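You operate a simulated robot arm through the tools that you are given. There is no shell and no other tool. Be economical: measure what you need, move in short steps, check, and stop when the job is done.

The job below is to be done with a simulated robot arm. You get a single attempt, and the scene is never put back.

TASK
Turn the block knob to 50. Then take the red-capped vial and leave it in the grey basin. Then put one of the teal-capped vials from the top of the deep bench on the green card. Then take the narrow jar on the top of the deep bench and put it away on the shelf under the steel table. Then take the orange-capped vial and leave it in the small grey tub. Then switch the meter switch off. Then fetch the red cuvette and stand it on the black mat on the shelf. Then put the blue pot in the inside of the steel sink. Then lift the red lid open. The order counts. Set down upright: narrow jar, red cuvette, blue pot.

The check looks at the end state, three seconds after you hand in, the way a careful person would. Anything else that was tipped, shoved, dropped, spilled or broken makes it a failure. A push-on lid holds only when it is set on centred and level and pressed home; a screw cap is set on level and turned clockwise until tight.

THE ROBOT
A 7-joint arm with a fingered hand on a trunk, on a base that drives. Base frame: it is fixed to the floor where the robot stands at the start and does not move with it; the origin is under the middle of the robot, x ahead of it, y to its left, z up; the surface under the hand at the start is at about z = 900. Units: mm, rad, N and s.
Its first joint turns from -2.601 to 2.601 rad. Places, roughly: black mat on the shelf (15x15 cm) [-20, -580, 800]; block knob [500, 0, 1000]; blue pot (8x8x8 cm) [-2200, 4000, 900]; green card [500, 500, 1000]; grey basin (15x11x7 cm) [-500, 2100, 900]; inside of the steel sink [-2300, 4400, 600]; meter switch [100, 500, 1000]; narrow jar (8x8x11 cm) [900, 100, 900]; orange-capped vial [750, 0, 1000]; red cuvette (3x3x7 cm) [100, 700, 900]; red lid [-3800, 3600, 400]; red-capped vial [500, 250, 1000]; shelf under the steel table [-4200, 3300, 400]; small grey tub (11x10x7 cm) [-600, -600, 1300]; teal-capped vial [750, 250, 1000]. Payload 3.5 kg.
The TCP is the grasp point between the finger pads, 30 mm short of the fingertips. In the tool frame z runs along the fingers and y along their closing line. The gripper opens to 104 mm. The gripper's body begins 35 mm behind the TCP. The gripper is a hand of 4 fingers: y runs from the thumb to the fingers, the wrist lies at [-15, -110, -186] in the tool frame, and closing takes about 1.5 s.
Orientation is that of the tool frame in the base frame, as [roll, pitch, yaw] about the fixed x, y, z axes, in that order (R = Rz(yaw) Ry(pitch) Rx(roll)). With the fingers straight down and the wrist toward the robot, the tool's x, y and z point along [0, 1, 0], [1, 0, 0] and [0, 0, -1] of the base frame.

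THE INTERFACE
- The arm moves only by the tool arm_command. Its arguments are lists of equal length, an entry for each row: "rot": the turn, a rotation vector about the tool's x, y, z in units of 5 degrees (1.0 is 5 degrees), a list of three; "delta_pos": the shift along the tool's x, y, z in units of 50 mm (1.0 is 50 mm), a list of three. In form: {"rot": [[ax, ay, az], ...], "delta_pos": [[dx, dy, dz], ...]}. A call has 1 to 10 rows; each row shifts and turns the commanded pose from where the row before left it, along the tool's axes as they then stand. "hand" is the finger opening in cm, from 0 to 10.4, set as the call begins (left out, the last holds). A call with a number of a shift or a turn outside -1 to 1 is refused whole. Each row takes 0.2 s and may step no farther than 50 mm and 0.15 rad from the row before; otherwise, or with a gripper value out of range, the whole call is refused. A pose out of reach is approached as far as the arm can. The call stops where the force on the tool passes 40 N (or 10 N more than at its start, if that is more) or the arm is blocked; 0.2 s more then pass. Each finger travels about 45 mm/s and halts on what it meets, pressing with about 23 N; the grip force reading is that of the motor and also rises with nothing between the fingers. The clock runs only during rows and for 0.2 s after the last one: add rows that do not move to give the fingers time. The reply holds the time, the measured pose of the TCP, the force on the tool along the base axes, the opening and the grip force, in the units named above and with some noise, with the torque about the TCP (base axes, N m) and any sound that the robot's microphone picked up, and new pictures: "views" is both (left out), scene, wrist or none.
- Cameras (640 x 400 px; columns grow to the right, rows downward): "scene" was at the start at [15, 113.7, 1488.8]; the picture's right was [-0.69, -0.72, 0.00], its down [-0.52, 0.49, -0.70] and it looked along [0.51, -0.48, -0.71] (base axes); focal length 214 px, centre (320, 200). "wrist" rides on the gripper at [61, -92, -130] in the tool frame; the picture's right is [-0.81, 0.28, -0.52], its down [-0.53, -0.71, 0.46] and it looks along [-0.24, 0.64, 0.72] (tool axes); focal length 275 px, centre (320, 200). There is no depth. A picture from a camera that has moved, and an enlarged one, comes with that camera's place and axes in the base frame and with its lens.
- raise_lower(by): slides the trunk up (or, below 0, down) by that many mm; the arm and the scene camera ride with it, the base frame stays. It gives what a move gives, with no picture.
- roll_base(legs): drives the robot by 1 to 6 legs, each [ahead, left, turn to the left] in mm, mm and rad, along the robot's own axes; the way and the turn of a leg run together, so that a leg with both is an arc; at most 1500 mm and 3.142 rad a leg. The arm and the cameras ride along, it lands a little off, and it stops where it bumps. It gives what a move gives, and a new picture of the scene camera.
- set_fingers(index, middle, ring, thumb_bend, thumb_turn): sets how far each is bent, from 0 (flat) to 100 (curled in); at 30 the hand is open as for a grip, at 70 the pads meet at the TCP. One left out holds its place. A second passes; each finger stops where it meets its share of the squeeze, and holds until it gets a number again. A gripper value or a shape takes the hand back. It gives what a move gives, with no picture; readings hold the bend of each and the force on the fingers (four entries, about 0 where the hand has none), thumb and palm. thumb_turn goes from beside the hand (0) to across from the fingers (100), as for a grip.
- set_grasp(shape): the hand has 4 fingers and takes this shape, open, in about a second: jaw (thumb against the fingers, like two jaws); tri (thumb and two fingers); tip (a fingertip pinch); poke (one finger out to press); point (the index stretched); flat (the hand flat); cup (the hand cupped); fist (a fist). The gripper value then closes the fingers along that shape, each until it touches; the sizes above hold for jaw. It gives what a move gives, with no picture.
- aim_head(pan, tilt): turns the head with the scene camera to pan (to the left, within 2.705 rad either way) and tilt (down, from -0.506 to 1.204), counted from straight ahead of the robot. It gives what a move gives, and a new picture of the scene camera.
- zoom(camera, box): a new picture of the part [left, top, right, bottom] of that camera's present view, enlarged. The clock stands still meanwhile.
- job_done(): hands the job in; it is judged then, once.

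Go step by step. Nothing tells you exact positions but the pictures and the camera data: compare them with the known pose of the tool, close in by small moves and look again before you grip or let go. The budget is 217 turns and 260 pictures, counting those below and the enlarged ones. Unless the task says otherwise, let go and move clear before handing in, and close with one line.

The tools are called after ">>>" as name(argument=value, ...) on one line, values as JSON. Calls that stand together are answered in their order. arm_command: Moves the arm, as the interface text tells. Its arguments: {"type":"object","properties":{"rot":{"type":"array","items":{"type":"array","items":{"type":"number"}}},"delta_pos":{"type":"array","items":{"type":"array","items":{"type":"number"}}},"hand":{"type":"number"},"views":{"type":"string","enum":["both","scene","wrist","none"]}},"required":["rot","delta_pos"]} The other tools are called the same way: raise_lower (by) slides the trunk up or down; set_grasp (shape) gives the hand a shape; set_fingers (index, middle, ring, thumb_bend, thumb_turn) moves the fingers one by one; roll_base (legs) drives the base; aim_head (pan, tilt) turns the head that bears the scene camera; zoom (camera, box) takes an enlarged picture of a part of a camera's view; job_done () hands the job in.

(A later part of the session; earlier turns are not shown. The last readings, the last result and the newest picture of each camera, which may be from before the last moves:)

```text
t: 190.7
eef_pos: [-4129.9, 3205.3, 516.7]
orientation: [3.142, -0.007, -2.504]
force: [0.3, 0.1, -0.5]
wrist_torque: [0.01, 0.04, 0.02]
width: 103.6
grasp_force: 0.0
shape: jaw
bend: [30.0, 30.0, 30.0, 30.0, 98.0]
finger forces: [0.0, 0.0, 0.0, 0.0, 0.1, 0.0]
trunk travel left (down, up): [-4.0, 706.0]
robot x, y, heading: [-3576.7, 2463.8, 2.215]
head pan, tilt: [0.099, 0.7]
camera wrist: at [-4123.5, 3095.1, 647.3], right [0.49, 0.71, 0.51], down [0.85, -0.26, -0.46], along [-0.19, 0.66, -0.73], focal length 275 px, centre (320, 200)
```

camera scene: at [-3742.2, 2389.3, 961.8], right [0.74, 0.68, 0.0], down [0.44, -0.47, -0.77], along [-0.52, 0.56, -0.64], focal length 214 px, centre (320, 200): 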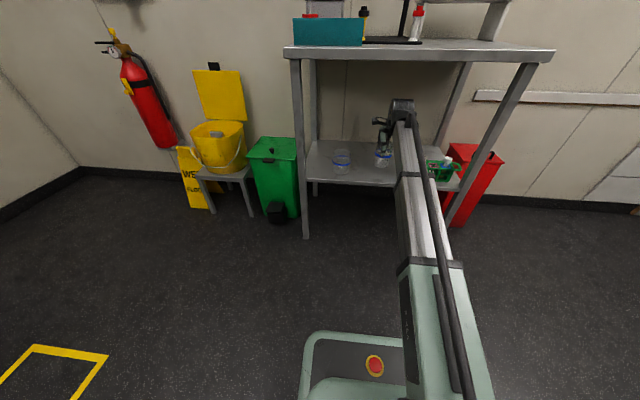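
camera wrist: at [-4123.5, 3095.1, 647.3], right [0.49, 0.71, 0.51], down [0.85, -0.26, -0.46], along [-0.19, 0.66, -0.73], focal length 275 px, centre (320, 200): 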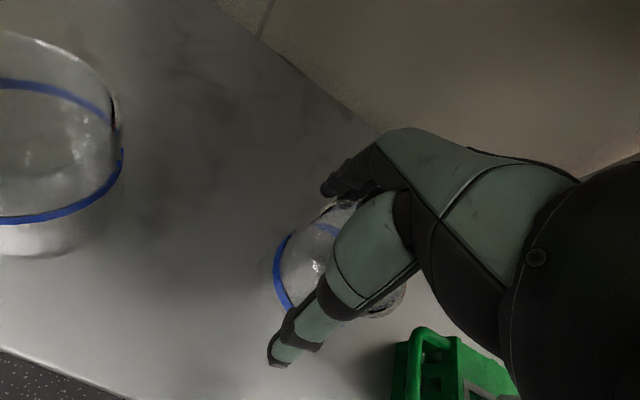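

>>> arm_command(rot=[[0, 0, 0], [0, 0, 0], [0, 0, 0], [0, 0, 0], [0, 0, 0], [0, 0, 0], [0, 0, 0], [0, 0, 0], [0, 0, 0]], delta_pos=[[0, 0, -0.6], [0, 0, -0.8], [0, -0.5, 0], [0, -0.9, 0], [0, -0.9, 0], [0, -0.9, 0], [0, -0.9, 0], [0, -0.9, 0], [0, -0.9, 0]], views="both")

>>> zoom(camera="scene", box=[270, 90, 470, 240])

```text
t: 192.7
eef_pos: [-3952.9, 2967.5, 583.6]
orientation: [-3.141, -0.006, -2.505]
force: [-0.3, 0.1, 0.1]
wrist_torque: [0.02, 0.03, -0.02]
width: 103.5
grasp_force: 0.1
shape: jaw
bend: [30.0, 30.0, 30.0, 30.0, 98.0]
finger forces: [0.1, 0.0, 0.0, 0.1, 0.0, 0.0]
trunk travel left (down, up): [-4.0, 706.0]
robot x, y, heading: [-3577.4, 2465.7, 2.219]
head pan, tilt: [0.099, 0.7]
camera scene: at [-3742.3, 2389.5, 961.8], right [0.74, 0.68, 0.0], down [0.44, -0.47, -0.76], along [-0.52, 0.56, -0.64], focal length 214 px, centre (320, 200)
camera wrist: at [-3946.7, 2858.4, 715.4], right [0.49, 0.71, 0.51], down [0.85, -0.26, -0.46], along [-0.19, 0.66, -0.73], focal length 275 px, centre (320, 200)
```

scene: 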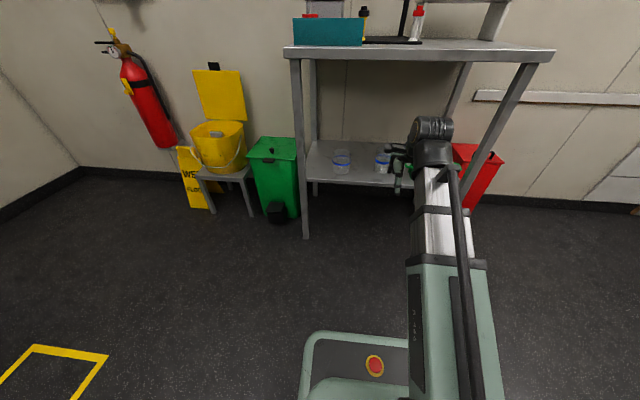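
wrist: 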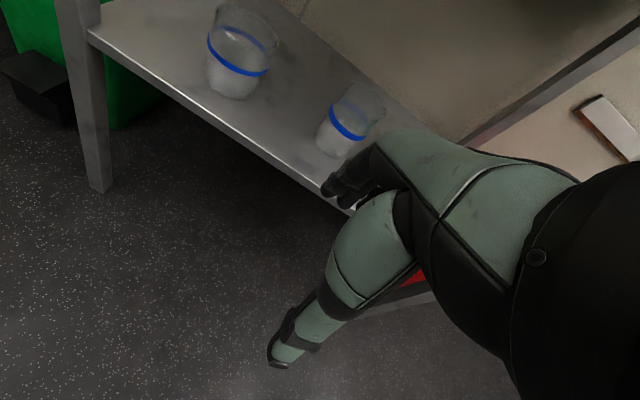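

```text
2.67 times, centred on (370, 165) of scene
camera zoom: at [-3742.3, 2389.5, 961.8], right [0.74, 0.68, 0.0], down [0.44, -0.47, -0.76], along [-0.52, 0.56, -0.64], focal length 572 px, centre (187, 293)
```

zoom: 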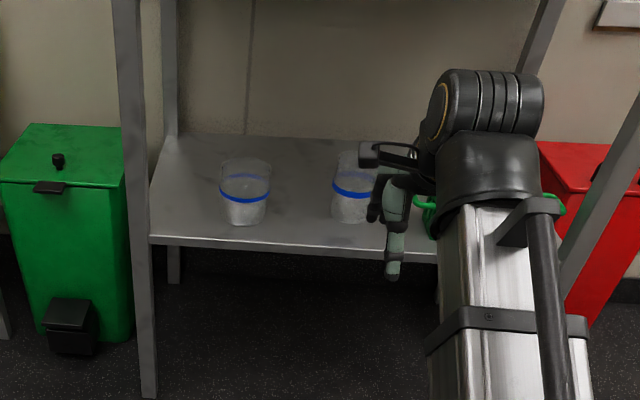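

Jar stands upright on the shelf. Raise the trunk and drive back to the deep bench for the orange vial.

>>> raise_lower(by=655)

>>> roll_base(legs=[[-380, 0, 0], [-600, -557, 0], [-1200, -100, -0.02], [-1200, -250, 0], [0, 0, -1.57]])

```text
refused: 655 is not a number from -400 to 400
```

```text
t: 214.3
eef_pos: [-343.1, 635.7, 584.5]
orientation: [-3.141, -0.007, 2.156]
force: [-0.2, -0.1, -0.6]
wrist_torque: [0.01, -0.02, -0.02]
width: 103.8
grasp_force: 0.1
shape: jaw
bend: [30.0, 30.0, 30.0, 30.0, 98.0]
finger forces: [0.0, 0.0, 0.1, 0.0, 0.0, 0.0]
trunk travel left (down, up): [-4.0, 706.0]
robot x, y, heading: [-865.7, 293.5, 0.591]
head pan, tilt: [0.099, 0.7]
camera scene: at [-930.6, 456.6, 961.8], right [0.64, -0.77, 0.0], down [-0.5, -0.41, -0.76], along [0.59, 0.49, -0.64], focal length 214 px, centre (320, 200)
```

scene: 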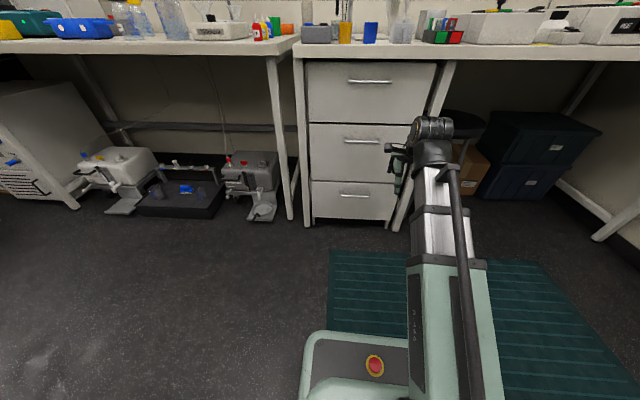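

>>> raise_lower(by=400)

>>> raise_lower(by=275)

>>> roll_base(legs=[[0, -700, 0.035], [400, -100, 0], [130, 0, 0]])

>>> set_grasp(shape="tip")

```text
t: 218.2
eef_pos: [-343.4, 635.5, 985.4]
orientation: [3.141, -0.007, 2.155]
force: [-0.1, 0.0, -0.5]
wrist_torque: [0.05, 0.01, -0.01]
width: 103.8
grasp_force: 0.1
shape: jaw
bend: [30.0, 30.0, 30.0, 30.0, 98.0]
finger forces: [0.1, 0.0, 0.1, 0.1, 0.0, 0.0]
trunk travel left (down, up): [-404.0, 306.0]
robot x, y, heading: [-866.9, 284.1, 0.592]
head pan, tilt: [0.099, 0.7]
```

```text
t: 221.0
eef_pos: [-344.5, 636.5, 1258.1]
orientation: [3.141, -0.007, 2.157]
force: [0.3, -0.2, 0.3]
wrist_torque: [0.01, -0.02, -0.05]
width: 103.8
grasp_force: 0.0
shape: jaw
bend: [30.0, 30.0, 30.0, 30.0, 98.0]
finger forces: [0.1, 0.0, 0.0, 0.0, 0.0, 0.0]
trunk travel left (down, up): [-679.0, 31.0]
robot x, y, heading: [-865.6, 286.8, 0.592]
head pan, tilt: [0.099, 0.7]
```

```text
t: 224.1
eef_pos: [0.0, 177.5, 1254.8]
orientation: [-3.133, -0.009, 2.065]
force: [0.0, 0.7, 0.3]
wrist_torque: [0.03, 0.02, -0.03]
width: 103.8
grasp_force: 0.1
shape: jaw
bend: [30.0, 30.0, 30.0, 30.0, 98.0]
finger forces: [0.0, 0.0, 0.0, 0.1, 0.0, 0.0]
trunk travel left (down, up): [-679.0, 31.0]
robot x, y, heading: [-561.0, -124.5, 0.5]
head pan, tilt: [0.099, 0.7]
stopped in leg 1: the robot was blocked; the commanded pose is now the measured one
camera scene: at [-598.1, 53.6, 1637.1], right [0.57, -0.82, 0.0], down [-0.54, -0.37, -0.76], along [0.63, 0.43, -0.65], focal length 214 px, centre (320, 200)
```

scene: 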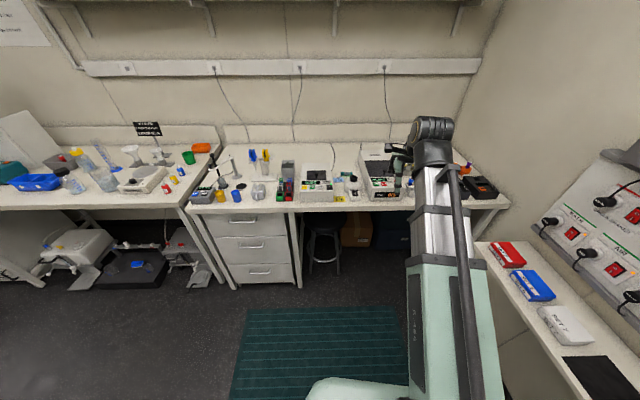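

```text
t: 225.0
eef_pos: [1.2, 177.5, 1254.7]
orientation: [-3.133, -0.009, 2.063]
force: [0.1, 0.1, 0.5]
wrist_torque: [0.02, 0.01, -0.03]
width: 103.8
grasp_force: 0.1
shape: tip
bend: [30.0, 98.0, 99.0, 30.0, 98.0]
finger forces: [0.0, 0.0, 0.1, 0.0, 0.0, 0.1]
trunk travel left (down, up): [-679.0, 31.0]
robot x, y, heading: [-563.6, -121.6, 0.502]
head pan, tilt: [0.099, 0.7]
```

The base bumped something on its right (probably the fridge). Check it before moving on.

>>> aim_head(pan=-1.7, tilt=0.8)

```text
t: 226.8
eef_pos: [1.2, 177.4, 1251.7]
orientation: [-3.131, -0.009, 2.064]
force: [0.0, -0.1, 0.5]
wrist_torque: [-0.01, 0.0, 0.02]
width: 103.9
grasp_force: 0.0
shape: tip
bend: [30.0, 98.0, 99.0, 30.0, 98.0]
finger forces: [0.0, 0.0, 0.0, 0.0, 0.0, 0.0]
trunk travel left (down, up): [-679.0, 31.0]
robot x, y, heading: [-562.0, -127.7, 0.502]
head pan, tilt: [-1.7, 0.799]
camera scene: at [-637.8, -68.6, 1629.0], right [-0.93, -0.36, 0.01], down [-0.27, 0.67, -0.7], along [0.25, -0.65, -0.72], focal length 214 px, centre (320, 200)
```

scene: 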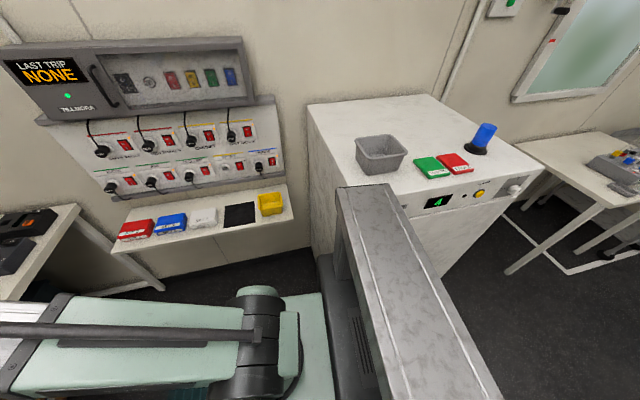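

The tub stands near the fridge's front edge, undisturbed. Step off left, then go forward to the bench.

>>> roll_base(legs=[[0, 70, 0], [350, -120, 0.06], [190, -190, 0.07]])

>>> zoom(camera="wrist", box=[0, 0, 640, 400])

```text
t: 231.3
eef_pos: [543.9, 333.3, 1259.5]
orientation: [-3.14, -0.008, 2.199]
force: [0.7, -0.1, -0.7]
wrist_torque: [-0.02, 0.01, -0.04]
width: 104.0
grasp_force: 0.1
shape: tip
bend: [30.0, 98.0, 99.0, 30.0, 98.0]
finger forces: [0.0, 0.0, 0.0, 0.1, 0.0, 0.0]
trunk travel left (down, up): [-679.0, 31.0]
robot x, y, heading: [33.9, -34.8, 0.637]
head pan, tilt: [-1.7, 0.799]
camera scene: at [-59.4, 2.1, 1628.7], right [-0.87, -0.48, 0.0], down [-0.35, 0.63, -0.7], along [0.34, -0.61, -0.72], focal length 214 px, centre (320, 200)
```

scene: 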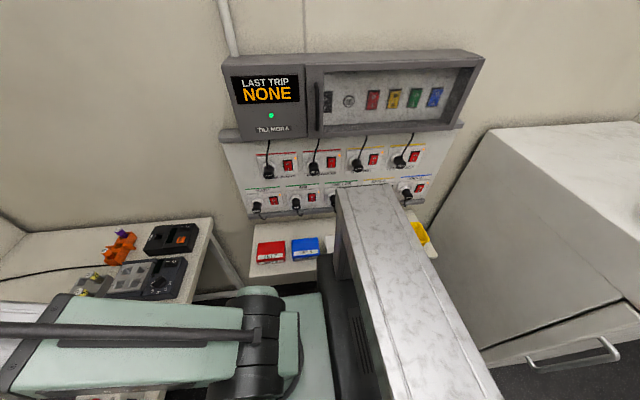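

```text
1.00 times, centred on (320, 200) of wrist (not enlarged: the box is as wide or as high as the picture)
camera zoom: at [433.6, 327.8, 1390.4], right [0.7, -0.5, 0.51], down [-0.27, -0.85, -0.46], along [0.66, 0.19, -0.73], focal length 275 px, centre (320, 200)
```

zoom: 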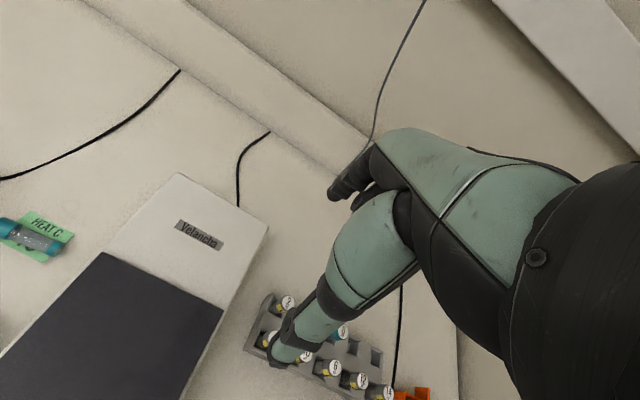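

>>> arm_command(hand=4.0, rot=[[0, 0, 0], [0, 0, 0], [0, 0, 0], [0, 0, 0], [0, 0, 0], [0, 0, 0], [0, 0, 0], [0, 0, 0], [0, 0, 0]], delta_pos=[[-0.955, 0, 0], [-0.955, 0, 0], [-0.955, 0, 0], [-0.955, 0, 0], [-0.955, 0, 0], [-0.955, 0, 0], [-0.955, 0, 0], [-0.955, 0, 0], [0, 0, 0.9]], views="wrist")

```text
t: 233.3
eef_pos: [768.0, 22.9, 1208.6]
orientation: [3.141, -0.007, 2.2]
force: [-0.2, 1.2, -0.1]
wrist_torque: [0.01, 0.06, 0.0]
width: 41.0
grasp_force: 0.0
shape: tip
bend: [73.0, 98.0, 99.0, 73.0, 100.0]
finger forces: [0.0, 0.0, 0.1, 0.0, 0.0, 0.1]
trunk travel left (down, up): [-679.0, 31.0]
robot x, y, heading: [37.9, -37.0, 0.636]
head pan, tilt: [-1.7, 0.799]
camera wrist: at [657.3, 17.3, 1340.4], right [0.7, -0.5, 0.51], down [-0.27, -0.85, -0.46], along [0.66, 0.19, -0.73], focal length 275 px, centre (320, 200)
```

wrist: 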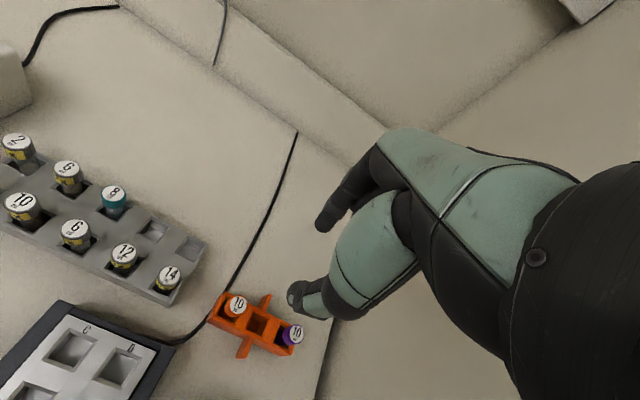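

>>> arm_command(rot=[[0, 0, 0], [0, 0, 0], [0, 0, 0], [0, 0, 0]], delta_pos=[[-0.24, 0.16, 0.8], [0, 0, 0.9], [0, 0, 0.9], [0, 0, 0.9]], views="none")

>>> zoom(camera="wrist", box=[160, 130, 420, 400])

```text
t: 234.3
eef_pos: [781.4, 20.3, 1037.1]
orientation: [3.141, -0.01, 2.2]
force: [-0.2, -0.5, 0.7]
wrist_torque: [0.0, 0.0, 0.01]
width: 40.8
grasp_force: 0.0
shape: tip
bend: [73.0, 98.0, 99.0, 73.0, 100.0]
finger forces: [0.1, 0.0, 0.0, 0.0, 0.1, 0.1]
trunk travel left (down, up): [-679.0, 31.0]
robot x, y, heading: [30.7, -36.0, 0.637]
head pan, tilt: [-1.7, 0.799]
```

```text
1.48 times, centred on (290, 265) of wrist
camera zoom: at [671.3, 14.1, 1166.8], right [0.7, -0.5, 0.51], down [-0.27, -0.85, -0.46], along [0.66, 0.19, -0.73], focal length 408 px, centre (364, 104)
```

zoom: 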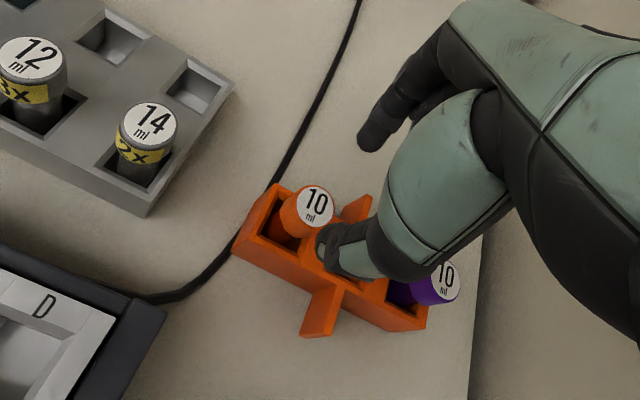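

>>> arm_command(rot=[[0, 0, 0], [0, 0, 0]], delta_pos=[[-0.06, 0.03, 0.6], [0, 0, 0.3]], views="none")

>>> zoom(camera="wrist", box=[200, 140, 420, 340])

```text
t: 234.9
eef_pos: [783.8, 18.9, 991.5]
orientation: [3.141, -0.007, 2.199]
force: [-0.2, 0.3, -0.2]
wrist_torque: [0.02, 0.07, -0.03]
width: 40.7
grasp_force: 0.2
shape: tip
bend: [73.0, 98.0, 99.0, 73.0, 100.0]
finger forces: [0.0, 0.1, 0.0, 0.0, 0.1, 0.0]
trunk travel left (down, up): [-679.0, 31.0]
robot x, y, heading: [33.6, -35.4, 0.637]
head pan, tilt: [-1.7, 0.799]
```

```text
2.00 times, centred on (310, 240) of wrist
camera zoom: at [674.0, 13.5, 1121.6], right [0.7, -0.5, 0.51], down [-0.27, -0.85, -0.46], along [0.66, 0.19, -0.73], focal length 551 px, centre (340, 120)
```

zoom: 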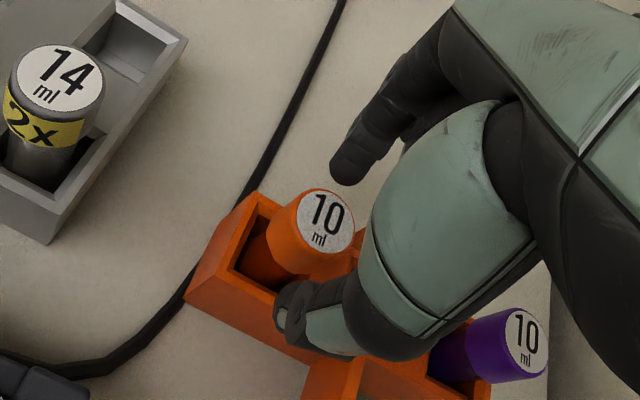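

>>> arm_command(rot=[[0, 0, 0]], delta_pos=[[-0.04, 0.06, 0.28]], views="none")

>>> arm_command(hand=0, rot=[[0, 0, 0], [0, 0, 0], [0, 0, 0], [0, 0, 0], [0, 0, 0], [0, 0, 0]], delta_pos=[[0, 0, 0], [0, 0, 0], [0, 0, 0], [0, 0, 0], [0, 0, 0], [0, 0, 0]], views="none")

>>> arm_command(rot=[[0, 0, 0], [0, 0, 0], [0, 0, 0], [0, 0, 0], [0, 0, 0], [0, 0, 0]], delta_pos=[[0, 0, -0.4], [0, 0, -0.6], [0, 0, -0.9], [0, 0, -0.9], [0, 0, -0.9], [0, 0, -0.9]], views="wrist")

```text
t: 235.3
eef_pos: [787.7, 18.4, 977.1]
orientation: [-3.141, -0.007, 2.2]
force: [-0.6, -0.1, -0.4]
wrist_torque: [-0.02, 0.04, -0.02]
width: 40.9
grasp_force: 0.1
shape: tip
bend: [73.0, 98.0, 99.0, 73.0, 100.0]
finger forces: [0.1, 0.0, 0.0, 0.0, 0.1, 0.0]
trunk travel left (down, up): [-679.0, 31.0]
robot x, y, heading: [39.4, -35.0, 0.633]
head pan, tilt: [-1.7, 0.799]
```

```text
t: 236.7
eef_pos: [788.6, 19.1, 976.5]
orientation: [-3.141, -0.009, 2.199]
force: [0.3, 0.0, 0.0]
wrist_torque: [-0.02, -0.04, 0.0]
width: 7.3
grasp_force: 22.5
shape: tip
bend: [71.0, 100.0, 100.0, 75.0, 100.0]
finger forces: [0.0, 0.0, 0.0, 0.0, 0.0, 0.0]
trunk travel left (down, up): [-679.0, 31.0]
robot x, y, heading: [33.4, -36.3, 0.633]
head pan, tilt: [-1.7, 0.799]
```

```text
t: 238.1
eef_pos: [787.1, 17.5, 1209.0]
orientation: [3.141, -0.009, 2.2]
force: [0.5, 0.2, -0.2]
wrist_torque: [0.02, 0.02, 0.01]
width: 7.2
grasp_force: 23.1
shape: tip
bend: [71.0, 100.0, 100.0, 75.0, 100.0]
finger forces: [0.0, 0.0, 0.0, 0.1, 0.1, 0.1]
trunk travel left (down, up): [-679.0, 31.0]
robot x, y, heading: [34.2, -41.7, 0.636]
head pan, tilt: [-1.7, 0.799]
camera wrist: at [676.2, 12.1, 1340.0], right [0.7, -0.5, 0.51], down [-0.27, -0.85, -0.46], along [0.66, 0.19, -0.73], focal length 275 px, centre (320, 200)
```

wrist: 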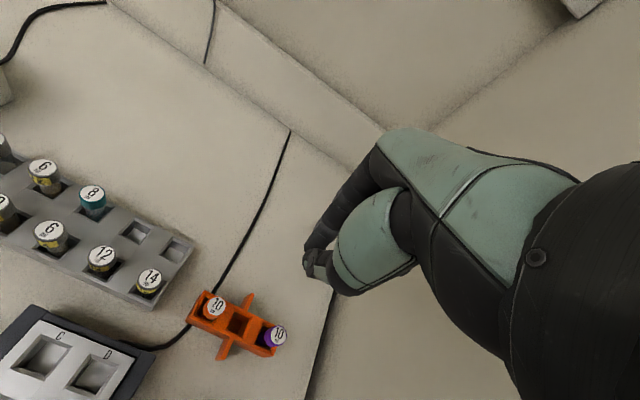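

The pinch slid off the cap. Check how the orange vial sits now.

>>> zoom(camera="wrist", box=[170, 270, 310, 370])

```text
4.00 times, centred on (240, 320) of wrist
camera zoom: at [676.2, 12.1, 1340.0], right [0.7, -0.5, 0.51], down [-0.27, -0.85, -0.46], along [0.66, 0.19, -0.73], focal length 1101 px, centre (640, -280)
```

zoom: 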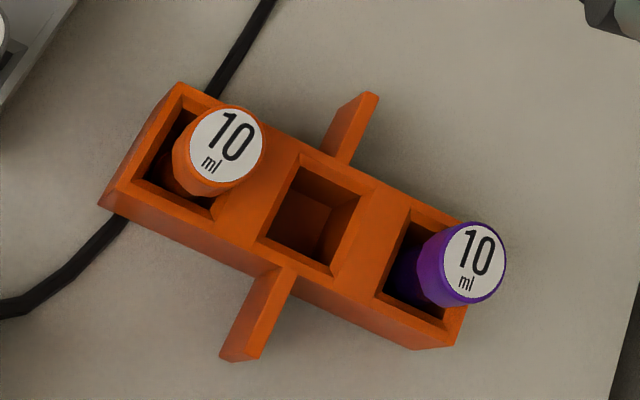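

>>> arm_command(hand=4.0, rot=[[0, 0, 0], [0, 0, 0], [0, 0, 0], [0, 0, 0], [0, 0, 0]], delta_pos=[[0.33, -0.06, 0.8], [0, 0, 0.9], [0, 0, 0.9], [0, 0, 0.9], [0, 0, 0.8]], views="none")

>>> zoom(camera="wrist", box=[200, 140, 420, 340])

```text
t: 239.3
eef_pos: [774.7, 31.8, 991.9]
orientation: [-3.141, -0.008, 2.199]
force: [0.4, 1.1, 0.7]
wrist_torque: [-0.01, 0.0, 0.02]
width: 39.6
grasp_force: 0.1
shape: tip
bend: [73.0, 98.0, 99.0, 73.0, 100.0]
finger forces: [0.0, 0.0, 0.0, 0.0, 0.0, 0.0]
trunk travel left (down, up): [-679.0, 31.0]
robot x, y, heading: [34.2, -41.6, 0.633]
head pan, tilt: [-1.7, 0.799]
```

```text
2.00 times, centred on (310, 240) of wrist
camera zoom: at [664.6, 26.6, 1122.6], right [0.7, -0.5, 0.51], down [-0.27, -0.85, -0.46], along [0.66, 0.19, -0.73], focal length 551 px, centre (340, 120)
```

zoom: 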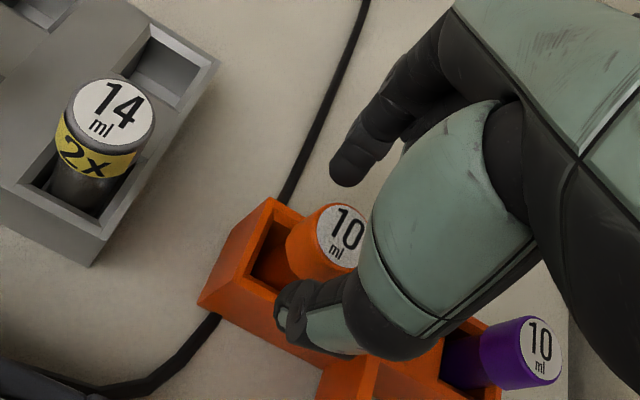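

>>> arm_command(rot=[[0, 0, 0]], delta_pos=[[-0.09, 0.04, 0.38]], views="none")

>>> arm_command(hand=0, rot=[[0, 0, 0], [0, 0, 0], [0, 0, 0], [0, 0, 0], [0, 0, 0], [0, 0, 0]], delta_pos=[[0, 0, 0], [0, 0, 0], [0, 0, 0], [0, 0, 0], [0, 0, 0], [0, 0, 0]], views="none")

```text
t: 239.7
eef_pos: [778.3, 30.3, 973.7]
orientation: [3.141, -0.007, 2.198]
force: [0.6, 0.8, -0.3]
wrist_torque: [0.01, -0.03, 0.0]
width: 39.9
grasp_force: 0.2
shape: tip
bend: [73.0, 98.0, 99.0, 73.0, 100.0]
finger forces: [0.0, 0.0, 0.0, 0.1, 0.0, 0.1]
trunk travel left (down, up): [-679.0, 31.0]
robot x, y, heading: [35.3, -36.4, 0.634]
head pan, tilt: [-1.7, 0.799]
```

```text
t: 241.1
eef_pos: [777.5, 29.0, 973.6]
orientation: [3.14, -0.008, 2.2]
force: [0.2, -0.4, 0.2]
wrist_torque: [-0.04, 0.02, 0.01]
width: 15.3
grasp_force: 22.8
shape: tip
bend: [72.0, 100.0, 100.0, 74.0, 100.0]
finger forces: [20.5, 0.0, 0.0, 0.0, 20.7, 0.0]
trunk travel left (down, up): [-679.0, 31.0]
robot x, y, heading: [36.3, -39.5, 0.639]
head pan, tilt: [-1.7, 0.799]
```

Gripped (15.3 mm). Lift.

>>> arm_command(rot=[[0, 0, 0], [0, 0, 0], [0, 0, 0], [0, 0, 0], [0, 0, 0], [0, 0, 0]], delta_pos=[[0, 0, -0.3], [0, 0, -0.6], [0, 0, -0.9], [0, 0, -0.9], [0, 0, -0.9], [0, 0, -0.9]], views="wrist")

```text
t: 242.5
eef_pos: [776.7, 26.2, 1200.3]
orientation: [-3.141, -0.008, 2.201]
force: [-0.3, -0.3, -0.5]
wrist_torque: [0.0, -0.03, -0.01]
width: 15.1
grasp_force: 22.7
shape: tip
bend: [72.0, 100.0, 100.0, 74.0, 100.0]
finger forces: [20.6, 0.0, 0.1, 0.0, 20.6, 0.1]
trunk travel left (down, up): [-679.0, 31.0]
robot x, y, heading: [34.9, -38.7, 0.632]
head pan, tilt: [-1.7, 0.799]
camera wrist: at [666.6, 21.0, 1330.5], right [0.7, -0.5, 0.51], down [-0.27, -0.85, -0.46], along [0.66, 0.19, -0.73], focal length 275 px, centre (320, 200)
```

wrist: 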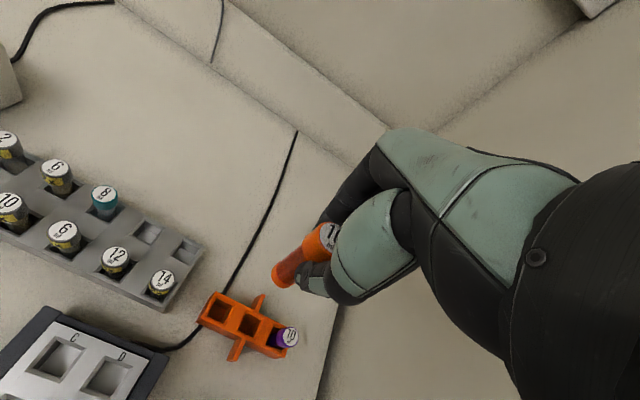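

Orange vial in hand. Raise/retract and drive toward the fridge where the small grey tub stands.

>>> arm_command(rot=[[0, 0, 0], [0, 0, 0], [0, 0, 0], [0, 0, 0], [0, 0, 0], [0, 0, 0], [0, 0, 0]], delta_pos=[[0.4, -0.65, -0.4], [0.4, -0.65, -0.4], [0.4, -0.65, -0.4], [0.4, -0.65, -0.4], [0, 0, -0.9], [0, 0, -0.9], [0, 0, -0.9]], views="none")

>>> roll_base(legs=[[-300, 110, 0], [0, 620, 0], [-500, 0, 0]])

```text
t: 244.1
eef_pos: [627.1, 15.0, 1414.9]
orientation: [-3.142, -0.009, 2.198]
force: [-0.9, 0.1, -0.8]
wrist_torque: [0.03, -0.01, 0.01]
width: 15.2
grasp_force: 23.4
shape: tip
bend: [72.0, 100.0, 100.0, 74.0, 100.0]
finger forces: [20.7, 0.0, 0.1, 0.0, 20.8, 0.0]
trunk travel left (down, up): [-679.0, 31.0]
robot x, y, heading: [40.5, -37.2, 0.633]
head pan, tilt: [-1.7, 0.799]
```

```text
t: 251.9
eef_pos: [-453.6, 136.7, 1415.3]
orientation: [-3.14, -0.007, 2.2]
force: [-0.8, 0.4, 0.3]
wrist_torque: [0.01, -0.01, 0.0]
width: 15.5
grasp_force: 22.7
shape: tip
bend: [72.0, 100.0, 100.0, 74.0, 100.0]
finger forces: [20.7, 0.1, 0.0, 0.0, 20.7, 0.1]
trunk travel left (down, up): [-679.0, 31.0]
robot x, y, heading: [-1042.8, 81.7, 0.633]
head pan, tilt: [-1.7, 0.799]
camera scene: at [-1140.1, 121.2, 1628.6], right [-0.87, -0.49, 0.0], down [-0.35, 0.63, -0.7], along [0.34, -0.61, -0.72], focal length 214 px, centre (320, 200)
```

scene: 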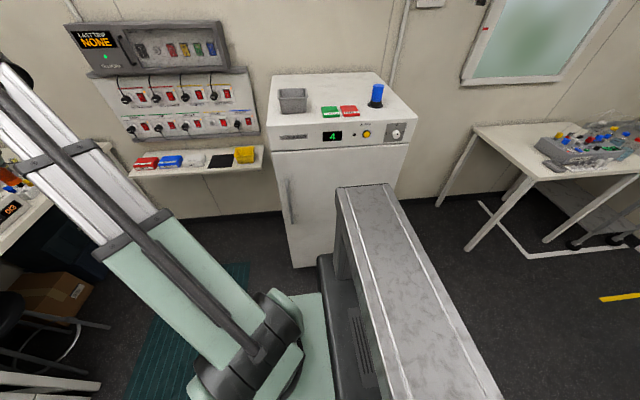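

The tub sits at about [-613, -583], fridge top ≈1262. Turn right so the arm points at it.

>>> roll_base(legs=[[0, 0, -1.0]])

>>> zoom(camera="wrist", box=[0, 0, 640, 400])

```text
t: 254.9
eef_pos: [-679.5, -385.4, 1414.0]
orientation: [-3.14, -0.008, 1.199]
force: [0.9, -0.4, -0.3]
wrist_torque: [0.01, -0.03, 0.01]
width: 15.2
grasp_force: 23.5
shape: tip
bend: [72.0, 100.0, 100.0, 74.0, 100.0]
finger forces: [20.5, 0.0, 0.0, 0.0, 20.4, 0.1]
trunk travel left (down, up): [-679.0, 31.0]
robot x, y, heading: [-1041.9, 82.7, -0.365]
head pan, tilt: [-1.7, 0.799]
camera scene: at [-1061.1, 186.2, 1628.6], right [-0.88, 0.47, 0.0], down [0.34, 0.63, -0.7], along [-0.33, -0.61, -0.72], focal length 214 px, centre (320, 200)
```

scene: 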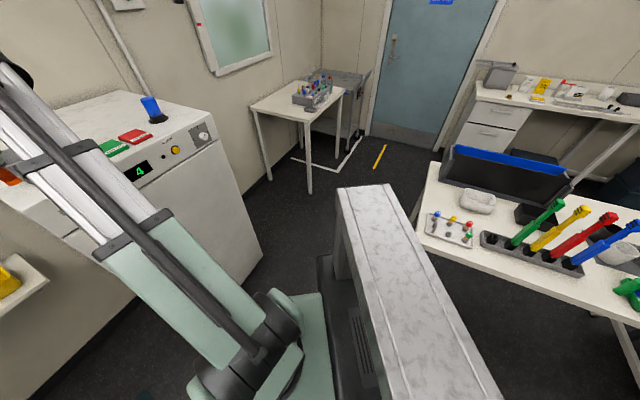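

```text
1.00 times, centred on (320, 200) of wrist (not enlarged: the box is as wide or as high as the picture)
camera zoom: at [-743.6, -296.8, 1545.7], right [-0.04, -0.86, 0.51], down [-0.86, -0.23, -0.46], along [0.51, -0.46, -0.73], focal length 275 px, centre (320, 200)
```

zoom: 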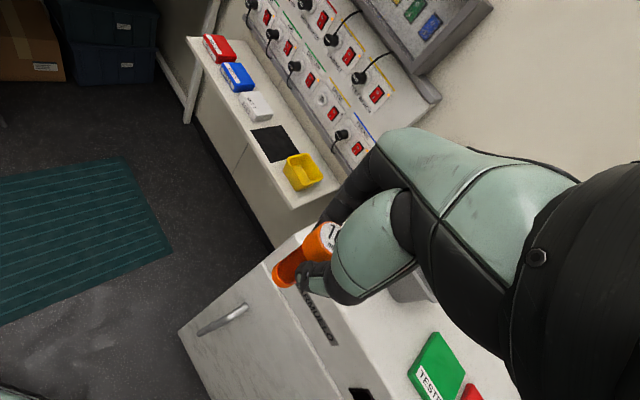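

>>> aim_head(pan=-0.75, tilt=0.45)

```text
t: 256.1
eef_pos: [-678.7, -386.4, 1413.6]
orientation: [3.141, -0.007, 1.198]
force: [0.1, -0.5, -0.2]
wrist_torque: [0.0, -0.02, -0.04]
width: 15.3
grasp_force: 22.7
shape: tip
bend: [72.0, 100.0, 100.0, 74.0, 100.0]
finger forces: [20.4, 0.1, 0.0, 0.0, 20.6, 0.0]
trunk travel left (down, up): [-679.0, 31.0]
robot x, y, heading: [-1043.9, 82.6, -0.364]
head pan, tilt: [-0.75, 0.45]
camera scene: at [-982.4, 174.7, 1659.0], right [-0.9, -0.44, 0.0], down [-0.19, 0.39, -0.9], along [0.4, -0.81, -0.44], focal length 214 px, centre (320, 200)
```

scene: 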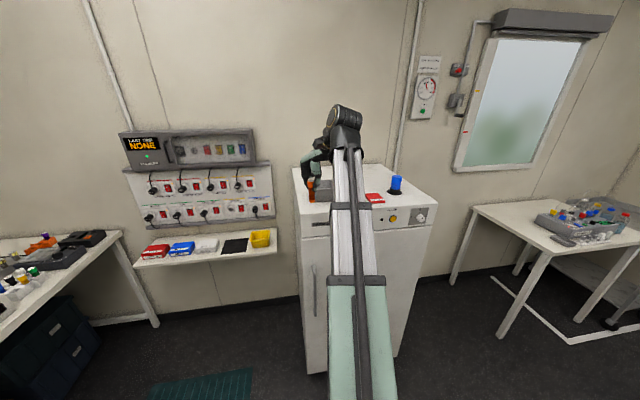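

>>> zoom(camera="scene", box=[270, 130, 430, 240])

```text
3.64 times, centred on (350, 185) of scene
camera zoom: at [-982.4, 174.7, 1659.0], right [-0.9, -0.44, 0.0], down [-0.19, 0.39, -0.9], along [0.4, -0.81, -0.44], focal length 780 px, centre (211, 254)
```

zoom: 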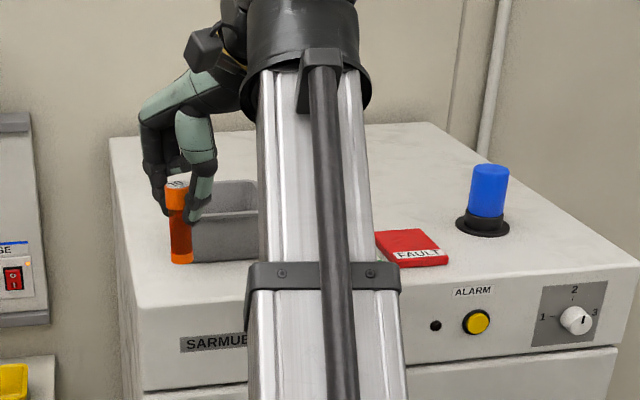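

>>> arm_command(rot=[[0, 0, 0], [0, 0, 0], [0, 0, 0], [0, 0, 0], [0, 0, 0], [0, 0, 0]], delta_pos=[[0, 0, -0.7], [-0.66, 0.47, 0], [-0.66, 0.47, 0], [-0.66, 0.47, 0], [-0.66, 0.47, 0], [-0.66, 0.47, 0]], views="wrist")

```text
t: 257.5
eef_pos: [-631.5, -582.1, 1448.5]
orientation: [-3.14, -0.008, 1.199]
force: [-0.6, 0.0, 0.5]
wrist_torque: [0.01, 0.0, -0.02]
width: 15.2
grasp_force: 23.0
shape: tip
bend: [72.0, 100.0, 100.0, 74.0, 100.0]
finger forces: [20.4, 0.0, 0.0, 0.0, 20.6, 0.0]
trunk travel left (down, up): [-679.0, 31.0]
robot x, y, heading: [-1042.5, 80.2, -0.37]
head pan, tilt: [-0.75, 0.45]
camera wrist: at [-694.5, -493.3, 1579.0], right [-0.04, -0.86, 0.51], down [-0.86, -0.23, -0.46], along [0.51, -0.46, -0.73], focal length 275 px, centre (320, 200)
```

wrist: 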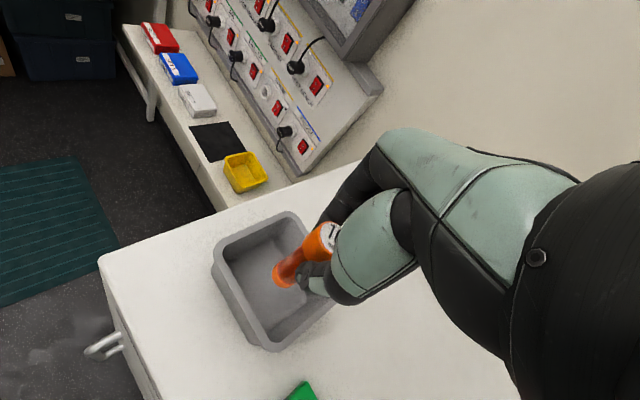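

>>> arm_command(rot=[[0, 0, 0], [0, 0, 0], [0, 0, 0]], delta_pos=[[-0.25, 0.29, 0], [0, 0, 0.9], [0, 0, 0.8]], views="none")

>>> zoom(camera="wrist", box=[160, 130, 420, 400])

```text
t: 258.3
eef_pos: [-620.7, -597.3, 1363.2]
orientation: [3.14, -0.007, 1.198]
force: [-0.1, -0.1, -0.9]
wrist_torque: [0.0, -0.01, 0.04]
width: 15.0
grasp_force: 23.0
shape: tip
bend: [72.0, 100.0, 100.0, 74.0, 100.0]
finger forces: [20.5, 0.0, 0.1, 0.0, 20.5, 0.0]
trunk travel left (down, up): [-679.0, 31.0]
robot x, y, heading: [-1047.2, 82.7, -0.362]
head pan, tilt: [-0.75, 0.45]
```

```text
1.48 times, centred on (290, 265) of wrist
camera zoom: at [-685.1, -508.0, 1493.2], right [-0.04, -0.86, 0.51], down [-0.86, -0.23, -0.46], along [0.51, -0.46, -0.73], focal length 408 px, centre (364, 104)
```

zoom: 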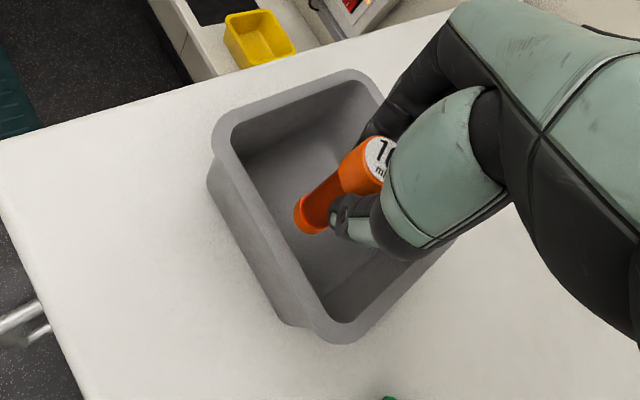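

>>> arm_command(rot=[[0, 0, 0], [0, 0, 0], [0, 0, 0]], delta_pos=[[0, 0, 0.2], [0, 0, 0.15], [0, 0, 0.08]], views="none")

>>> zoom(camera="wrist", box=[160, 130, 420, 400])

```text
t: 259.1
eef_pos: [-620.4, -598.5, 1341.0]
orientation: [3.141, -0.006, 1.199]
force: [-0.7, 0.6, -0.6]
wrist_torque: [-0.01, 0.01, 0.01]
width: 15.0
grasp_force: 23.2
shape: tip
bend: [72.0, 100.0, 100.0, 74.0, 100.0]
finger forces: [20.5, 0.0, 0.1, 0.0, 20.5, 0.0]
trunk travel left (down, up): [-679.0, 31.0]
robot x, y, heading: [-1045.0, 86.3, -0.367]
head pan, tilt: [-0.75, 0.45]
```

```text
1.48 times, centred on (290, 265) of wrist
camera zoom: at [-684.2, -509.6, 1472.5], right [-0.04, -0.86, 0.51], down [-0.86, -0.23, -0.46], along [0.51, -0.46, -0.73], focal length 408 px, centre (364, 104)
```

zoom: 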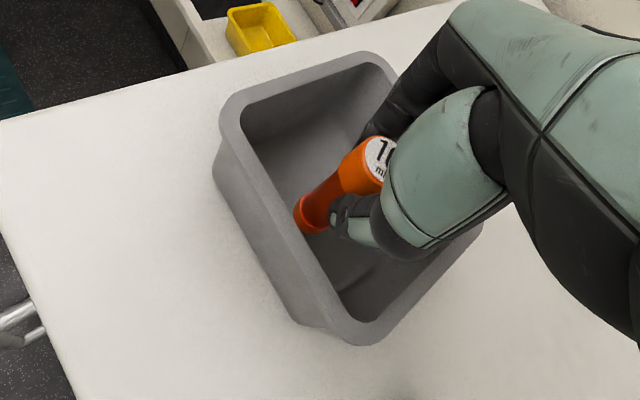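

>>> arm_command(rot=[[0, 0, 0], [0, 0, 0]], delta_pos=[[-0.15, 0.0, 0.06], [0, 0, 0.06]], views="none")

```text
t: 259.7
eef_pos: [-623.2, -605.8, 1337.1]
orientation: [-3.141, -0.007, 1.198]
force: [0.9, 0.6, -0.7]
wrist_torque: [0.02, 0.02, -0.01]
width: 15.5
grasp_force: 23.0
shape: tip
bend: [72.0, 100.0, 100.0, 74.0, 100.0]
finger forces: [20.5, 0.0, 0.1, 0.1, 20.4, 0.0]
trunk travel left (down, up): [-679.0, 31.0]
robot x, y, heading: [-1042.3, 83.2, -0.367]
head pan, tilt: [-0.75, 0.45]
```

>>> arm_command(rot=[[0, 0, 0], [0, 0, 0]], delta_pos=[[0, 0.0, 0.06], [0, 0, 0.0]], views="none")

>>> arm_command(hand=3.6, rot=[[0, 0, 0], [0, 0, 0], [0, 0, 0], [0, 0, 0], [0, 0, 0], [0, 0, 0], [0, 0, 0]], delta_pos=[[0, 0, 0], [0, 0, 0], [0, 0, 0], [0, 0, -0.4], [0, 0, -0.7], [0, 0, -0.9], [0, 0, -0.9]], views="wrist")

```text
t: 260.3
eef_pos: [-622.4, -605.1, 1333.4]
orientation: [-3.141, -0.008, 1.198]
force: [0.5, 0.0, 0.2]
wrist_torque: [0.0, 0.0, -0.01]
width: 15.1
grasp_force: 22.9
shape: tip
bend: [72.0, 100.0, 100.0, 74.0, 100.0]
finger forces: [20.4, 0.0, 0.0, 0.0, 20.4, 0.1]
trunk travel left (down, up): [-679.0, 31.0]
robot x, y, heading: [-1044.6, 82.5, -0.366]
head pan, tilt: [-0.75, 0.45]
```

```text
t: 261.9
eef_pos: [-625.3, -604.0, 1476.4]
orientation: [-3.141, -0.007, 1.2]
force: [-0.6, -0.9, -0.6]
wrist_torque: [0.01, 0.03, 0.01]
width: 36.0
grasp_force: 0.1
shape: tip
bend: [73.0, 98.0, 99.0, 73.0, 100.0]
finger forces: [0.1, 0.0, 0.0, 0.1, 0.0, 0.0]
trunk travel left (down, up): [-679.0, 31.0]
robot x, y, heading: [-1042.1, 85.1, -0.363]
head pan, tilt: [-0.75, 0.45]
camera wrist: at [-690.1, -516.2, 1608.4], right [-0.04, -0.86, 0.51], down [-0.86, -0.23, -0.46], along [0.51, -0.46, -0.73], focal length 275 px, centre (320, 200)
```

wrist: 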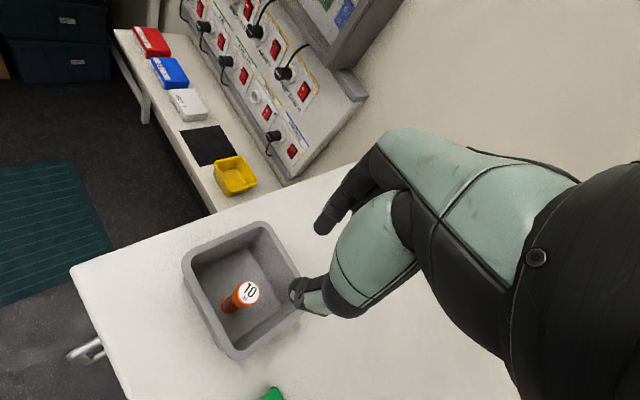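

Orange vial is in the tub. Retract, turn back, and drive to the colour meter.

>>> arm_command(rot=[[0, 0, 0], [0, 0, 0], [0, 0, 0], [0, 0, 0]], delta_pos=[[0.6, -0.78, 0], [0.6, -0.78, 0], [0.6, -0.78, 0], [0.6, -0.78, 0]], views="none")

>>> roll_base(legs=[[0, 0, 1.0], [300, 0, 0], [238, -306, 0]])

>>> aim_head(pan=0.2, tilt=0.8)

```text
t: 262.9
eef_pos: [-725.2, -436.2, 1480.3]
orientation: [3.141, -0.006, 1.198]
force: [0.6, -0.3, -0.5]
wrist_torque: [0.0, 0.03, 0.0]
width: 35.9
grasp_force: 0.0
shape: tip
bend: [73.0, 98.0, 99.0, 73.0, 100.0]
finger forces: [0.0, 0.0, 0.0, 0.0, 0.0, 0.0]
trunk travel left (down, up): [-679.0, 31.0]
robot x, y, heading: [-1042.3, 85.8, -0.361]
head pan, tilt: [-0.75, 0.45]
```

```text
t: 269.5
eef_pos: [178.4, 171.6, 1480.6]
orientation: [-3.141, -0.008, 2.223]
force: [-0.1, 0.1, -0.6]
wrist_torque: [0.04, 0.04, 0.0]
width: 35.6
grasp_force: 0.0
shape: tip
bend: [73.0, 98.0, 99.0, 73.0, 100.0]
finger forces: [0.1, 0.0, 0.0, 0.0, 0.0, 0.1]
trunk travel left (down, up): [-679.0, 31.0]
robot x, y, heading: [-434.2, 168.4, 0.66]
head pan, tilt: [-0.75, 0.45]
camera scene: at [-479.3, 267.6, 1659.1], right [-0.09, -1.0, 0.0], down [-0.43, 0.04, -0.9], along [0.9, -0.08, -0.44], focal length 214 px, centre (320, 200)
```

scene: 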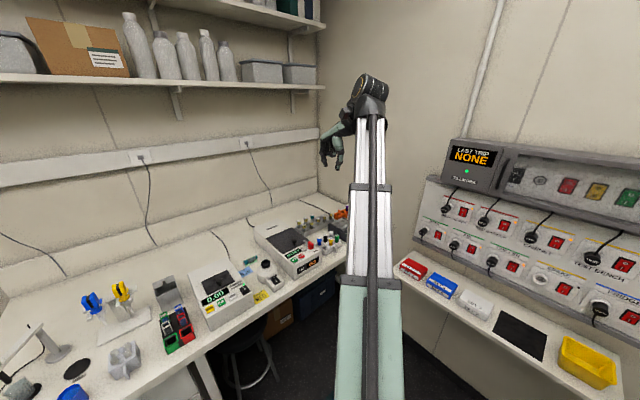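

```text
t: 270.8
eef_pos: [175.7, 171.5, 1480.1]
orientation: [3.141, -0.008, 2.223]
force: [-0.8, 0.0, -0.4]
wrist_torque: [-0.04, 0.02, -0.01]
width: 35.8
grasp_force: 0.1
shape: tip
bend: [73.0, 98.0, 99.0, 73.0, 100.0]
finger forces: [0.1, 0.0, 0.0, 0.0, 0.0, 0.1]
trunk travel left (down, up): [-679.0, 31.0]
robot x, y, heading: [-436.0, 171.0, 0.659]
head pan, tilt: [0.201, 0.799]
camera scene: at [-519.1, 337.3, 1628.6], right [0.76, -0.65, 0.0], down [-0.47, -0.54, -0.7], along [0.46, 0.53, -0.72], focal length 214 px, centre (320, 200)
```

scene: 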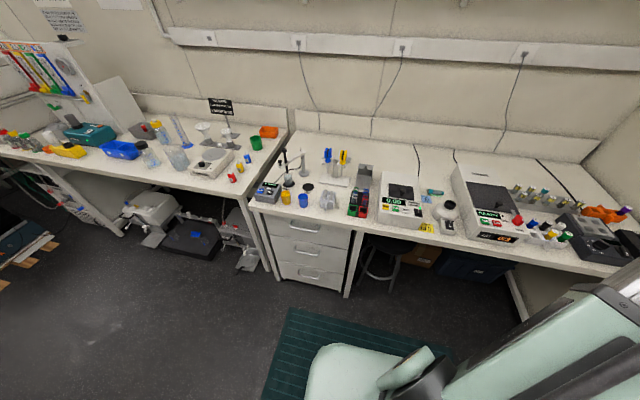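

>>> zoom(camera="scene", box=[335, 165, 455, 245])

```text
5.00 times, centred on (395, 205) of scene
camera zoom: at [-519.1, 337.3, 1628.6], right [0.76, -0.65, 0.0], down [-0.47, -0.54, -0.7], along [0.46, 0.53, -0.72], focal length 1072 px, centre (-55, 175)
```

zoom: 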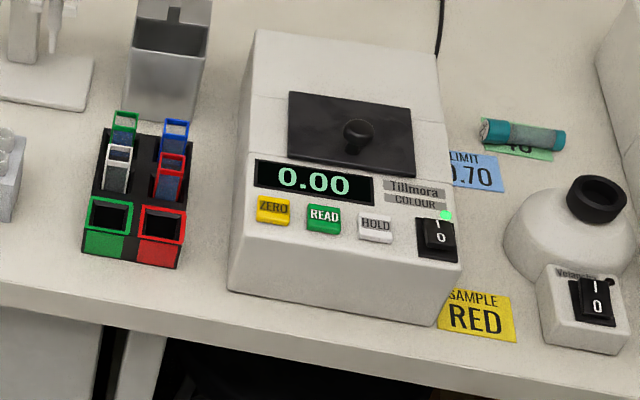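

I now see the colour meter: rocker with I above, 0 below, LED lit, at about [145, 507, 981]. Set the hand to a single index finger and move above it.

>>> set_fingers(index=60, middle=100, ring=100, thumb_bend=30, thumb_turn=0)

>>> set_fingers(index=70)

>>> arm_command(rot=[[0, 0, 0], [0, 0, 0], [0, 0, 0], [0, 0, 0], [0, 0, 0], [0, 0, 0], [0, 0, 0], [0, 0, 0], [0, 0, 0], [0, 0, 0]], delta_pos=[[0.7, 0.43, 0.4], [0.7, 0.43, 0.4], [0.7, 0.43, 0.4], [0.7, 0.43, 0.4], [0.7, 0.43, 0.4], [0.7, 0.43, 0.4], [0.7, 0.43, 0.4], [0.7, 0.43, 0.4], [0, 0, 0.9], [0, 0, 0.9]], views="wrist")

```text
t: 271.8
eef_pos: [175.7, 172.1, 1480.3]
orientation: [3.139, -0.007, 2.224]
force: [0.7, -0.9, 1.2]
wrist_torque: [0.03, -0.02, -0.01]
width: 127.2
grasp_force: 0.1
shape: fingers
bend: [60.0, 100.0, 100.0, 30.0, 0.0]
finger forces: [0.0, 0.0, 0.0, 0.0, 0.0, 0.1]
trunk travel left (down, up): [-679.0, 31.0]
robot x, y, heading: [-432.7, 169.4, 0.661]
head pan, tilt: [0.201, 0.799]
```

```text
t: 272.8
eef_pos: [177.0, 171.7, 1481.3]
orientation: [-3.14, -0.008, 2.225]
force: [-0.1, -0.7, -1.4]
wrist_torque: [-0.02, 0.01, 0.01]
width: 122.1
grasp_force: 0.0
shape: fingers
bend: [70.0, 100.0, 100.0, 30.0, 0.0]
finger forces: [0.0, 0.0, 0.0, 0.0, 0.1, 0.0]
trunk travel left (down, up): [-679.0, 31.0]
robot x, y, heading: [-431.1, 171.9, 0.663]
head pan, tilt: [0.201, 0.799]
```

```text
t: 275.0
eef_pos: [142.4, 500.2, 1231.5]
orientation: [-3.141, -0.006, 2.225]
force: [-0.1, 0.4, 0.1]
wrist_torque: [0.01, 0.0, 0.0]
width: 122.1
grasp_force: 0.1
shape: fingers
bend: [70.0, 100.0, 100.0, 30.0, 0.0]
finger forces: [0.1, 0.0, 0.0, 0.0, 0.0, 0.0]
trunk travel left (down, up): [-679.0, 31.0]
robot x, y, heading: [-432.2, 169.6, 0.661]
head pan, tilt: [0.201, 0.799]
camera wrist: at [33.0, 492.6, 1361.8], right [0.71, -0.48, 0.51], down [-0.25, -0.85, -0.46], along [0.66, 0.2, -0.73], focal length 275 px, centre (320, 200)
```

wrist: 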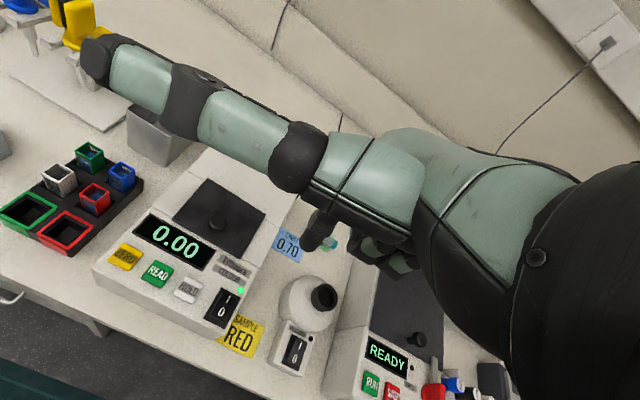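

>>> set_fingers(thumb_turn=100, thumb_bend=20)

>>> zoom(camera="wrist", box=[160, 200, 360, 400])

```text
t: 276.0
eef_pos: [142.9, 500.3, 1232.2]
orientation: [3.142, -0.006, 2.224]
force: [0.0, -0.9, -0.2]
wrist_torque: [0.01, 0.02, 0.02]
width: 60.2
grasp_force: 0.0
shape: fingers
bend: [70.0, 100.0, 100.0, 20.0, 97.0]
finger forces: [0.0, 0.0, 0.1, 0.0, 0.1, 0.1]
trunk travel left (down, up): [-679.0, 31.0]
robot x, y, heading: [-430.9, 173.1, 0.663]
head pan, tilt: [0.201, 0.799]
```

```text
2.00 times, centred on (260, 300) of wrist
camera zoom: at [33.1, 492.4, 1362.2], right [0.71, -0.48, 0.51], down [-0.25, -0.85, -0.46], along [0.66, 0.2, -0.73], focal length 551 px, centre (440, 0)
```

zoom: 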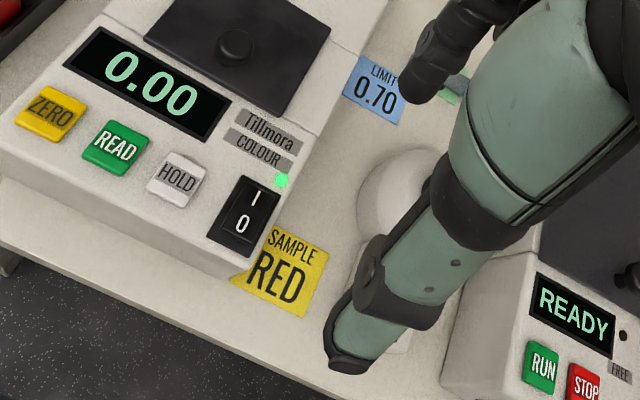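

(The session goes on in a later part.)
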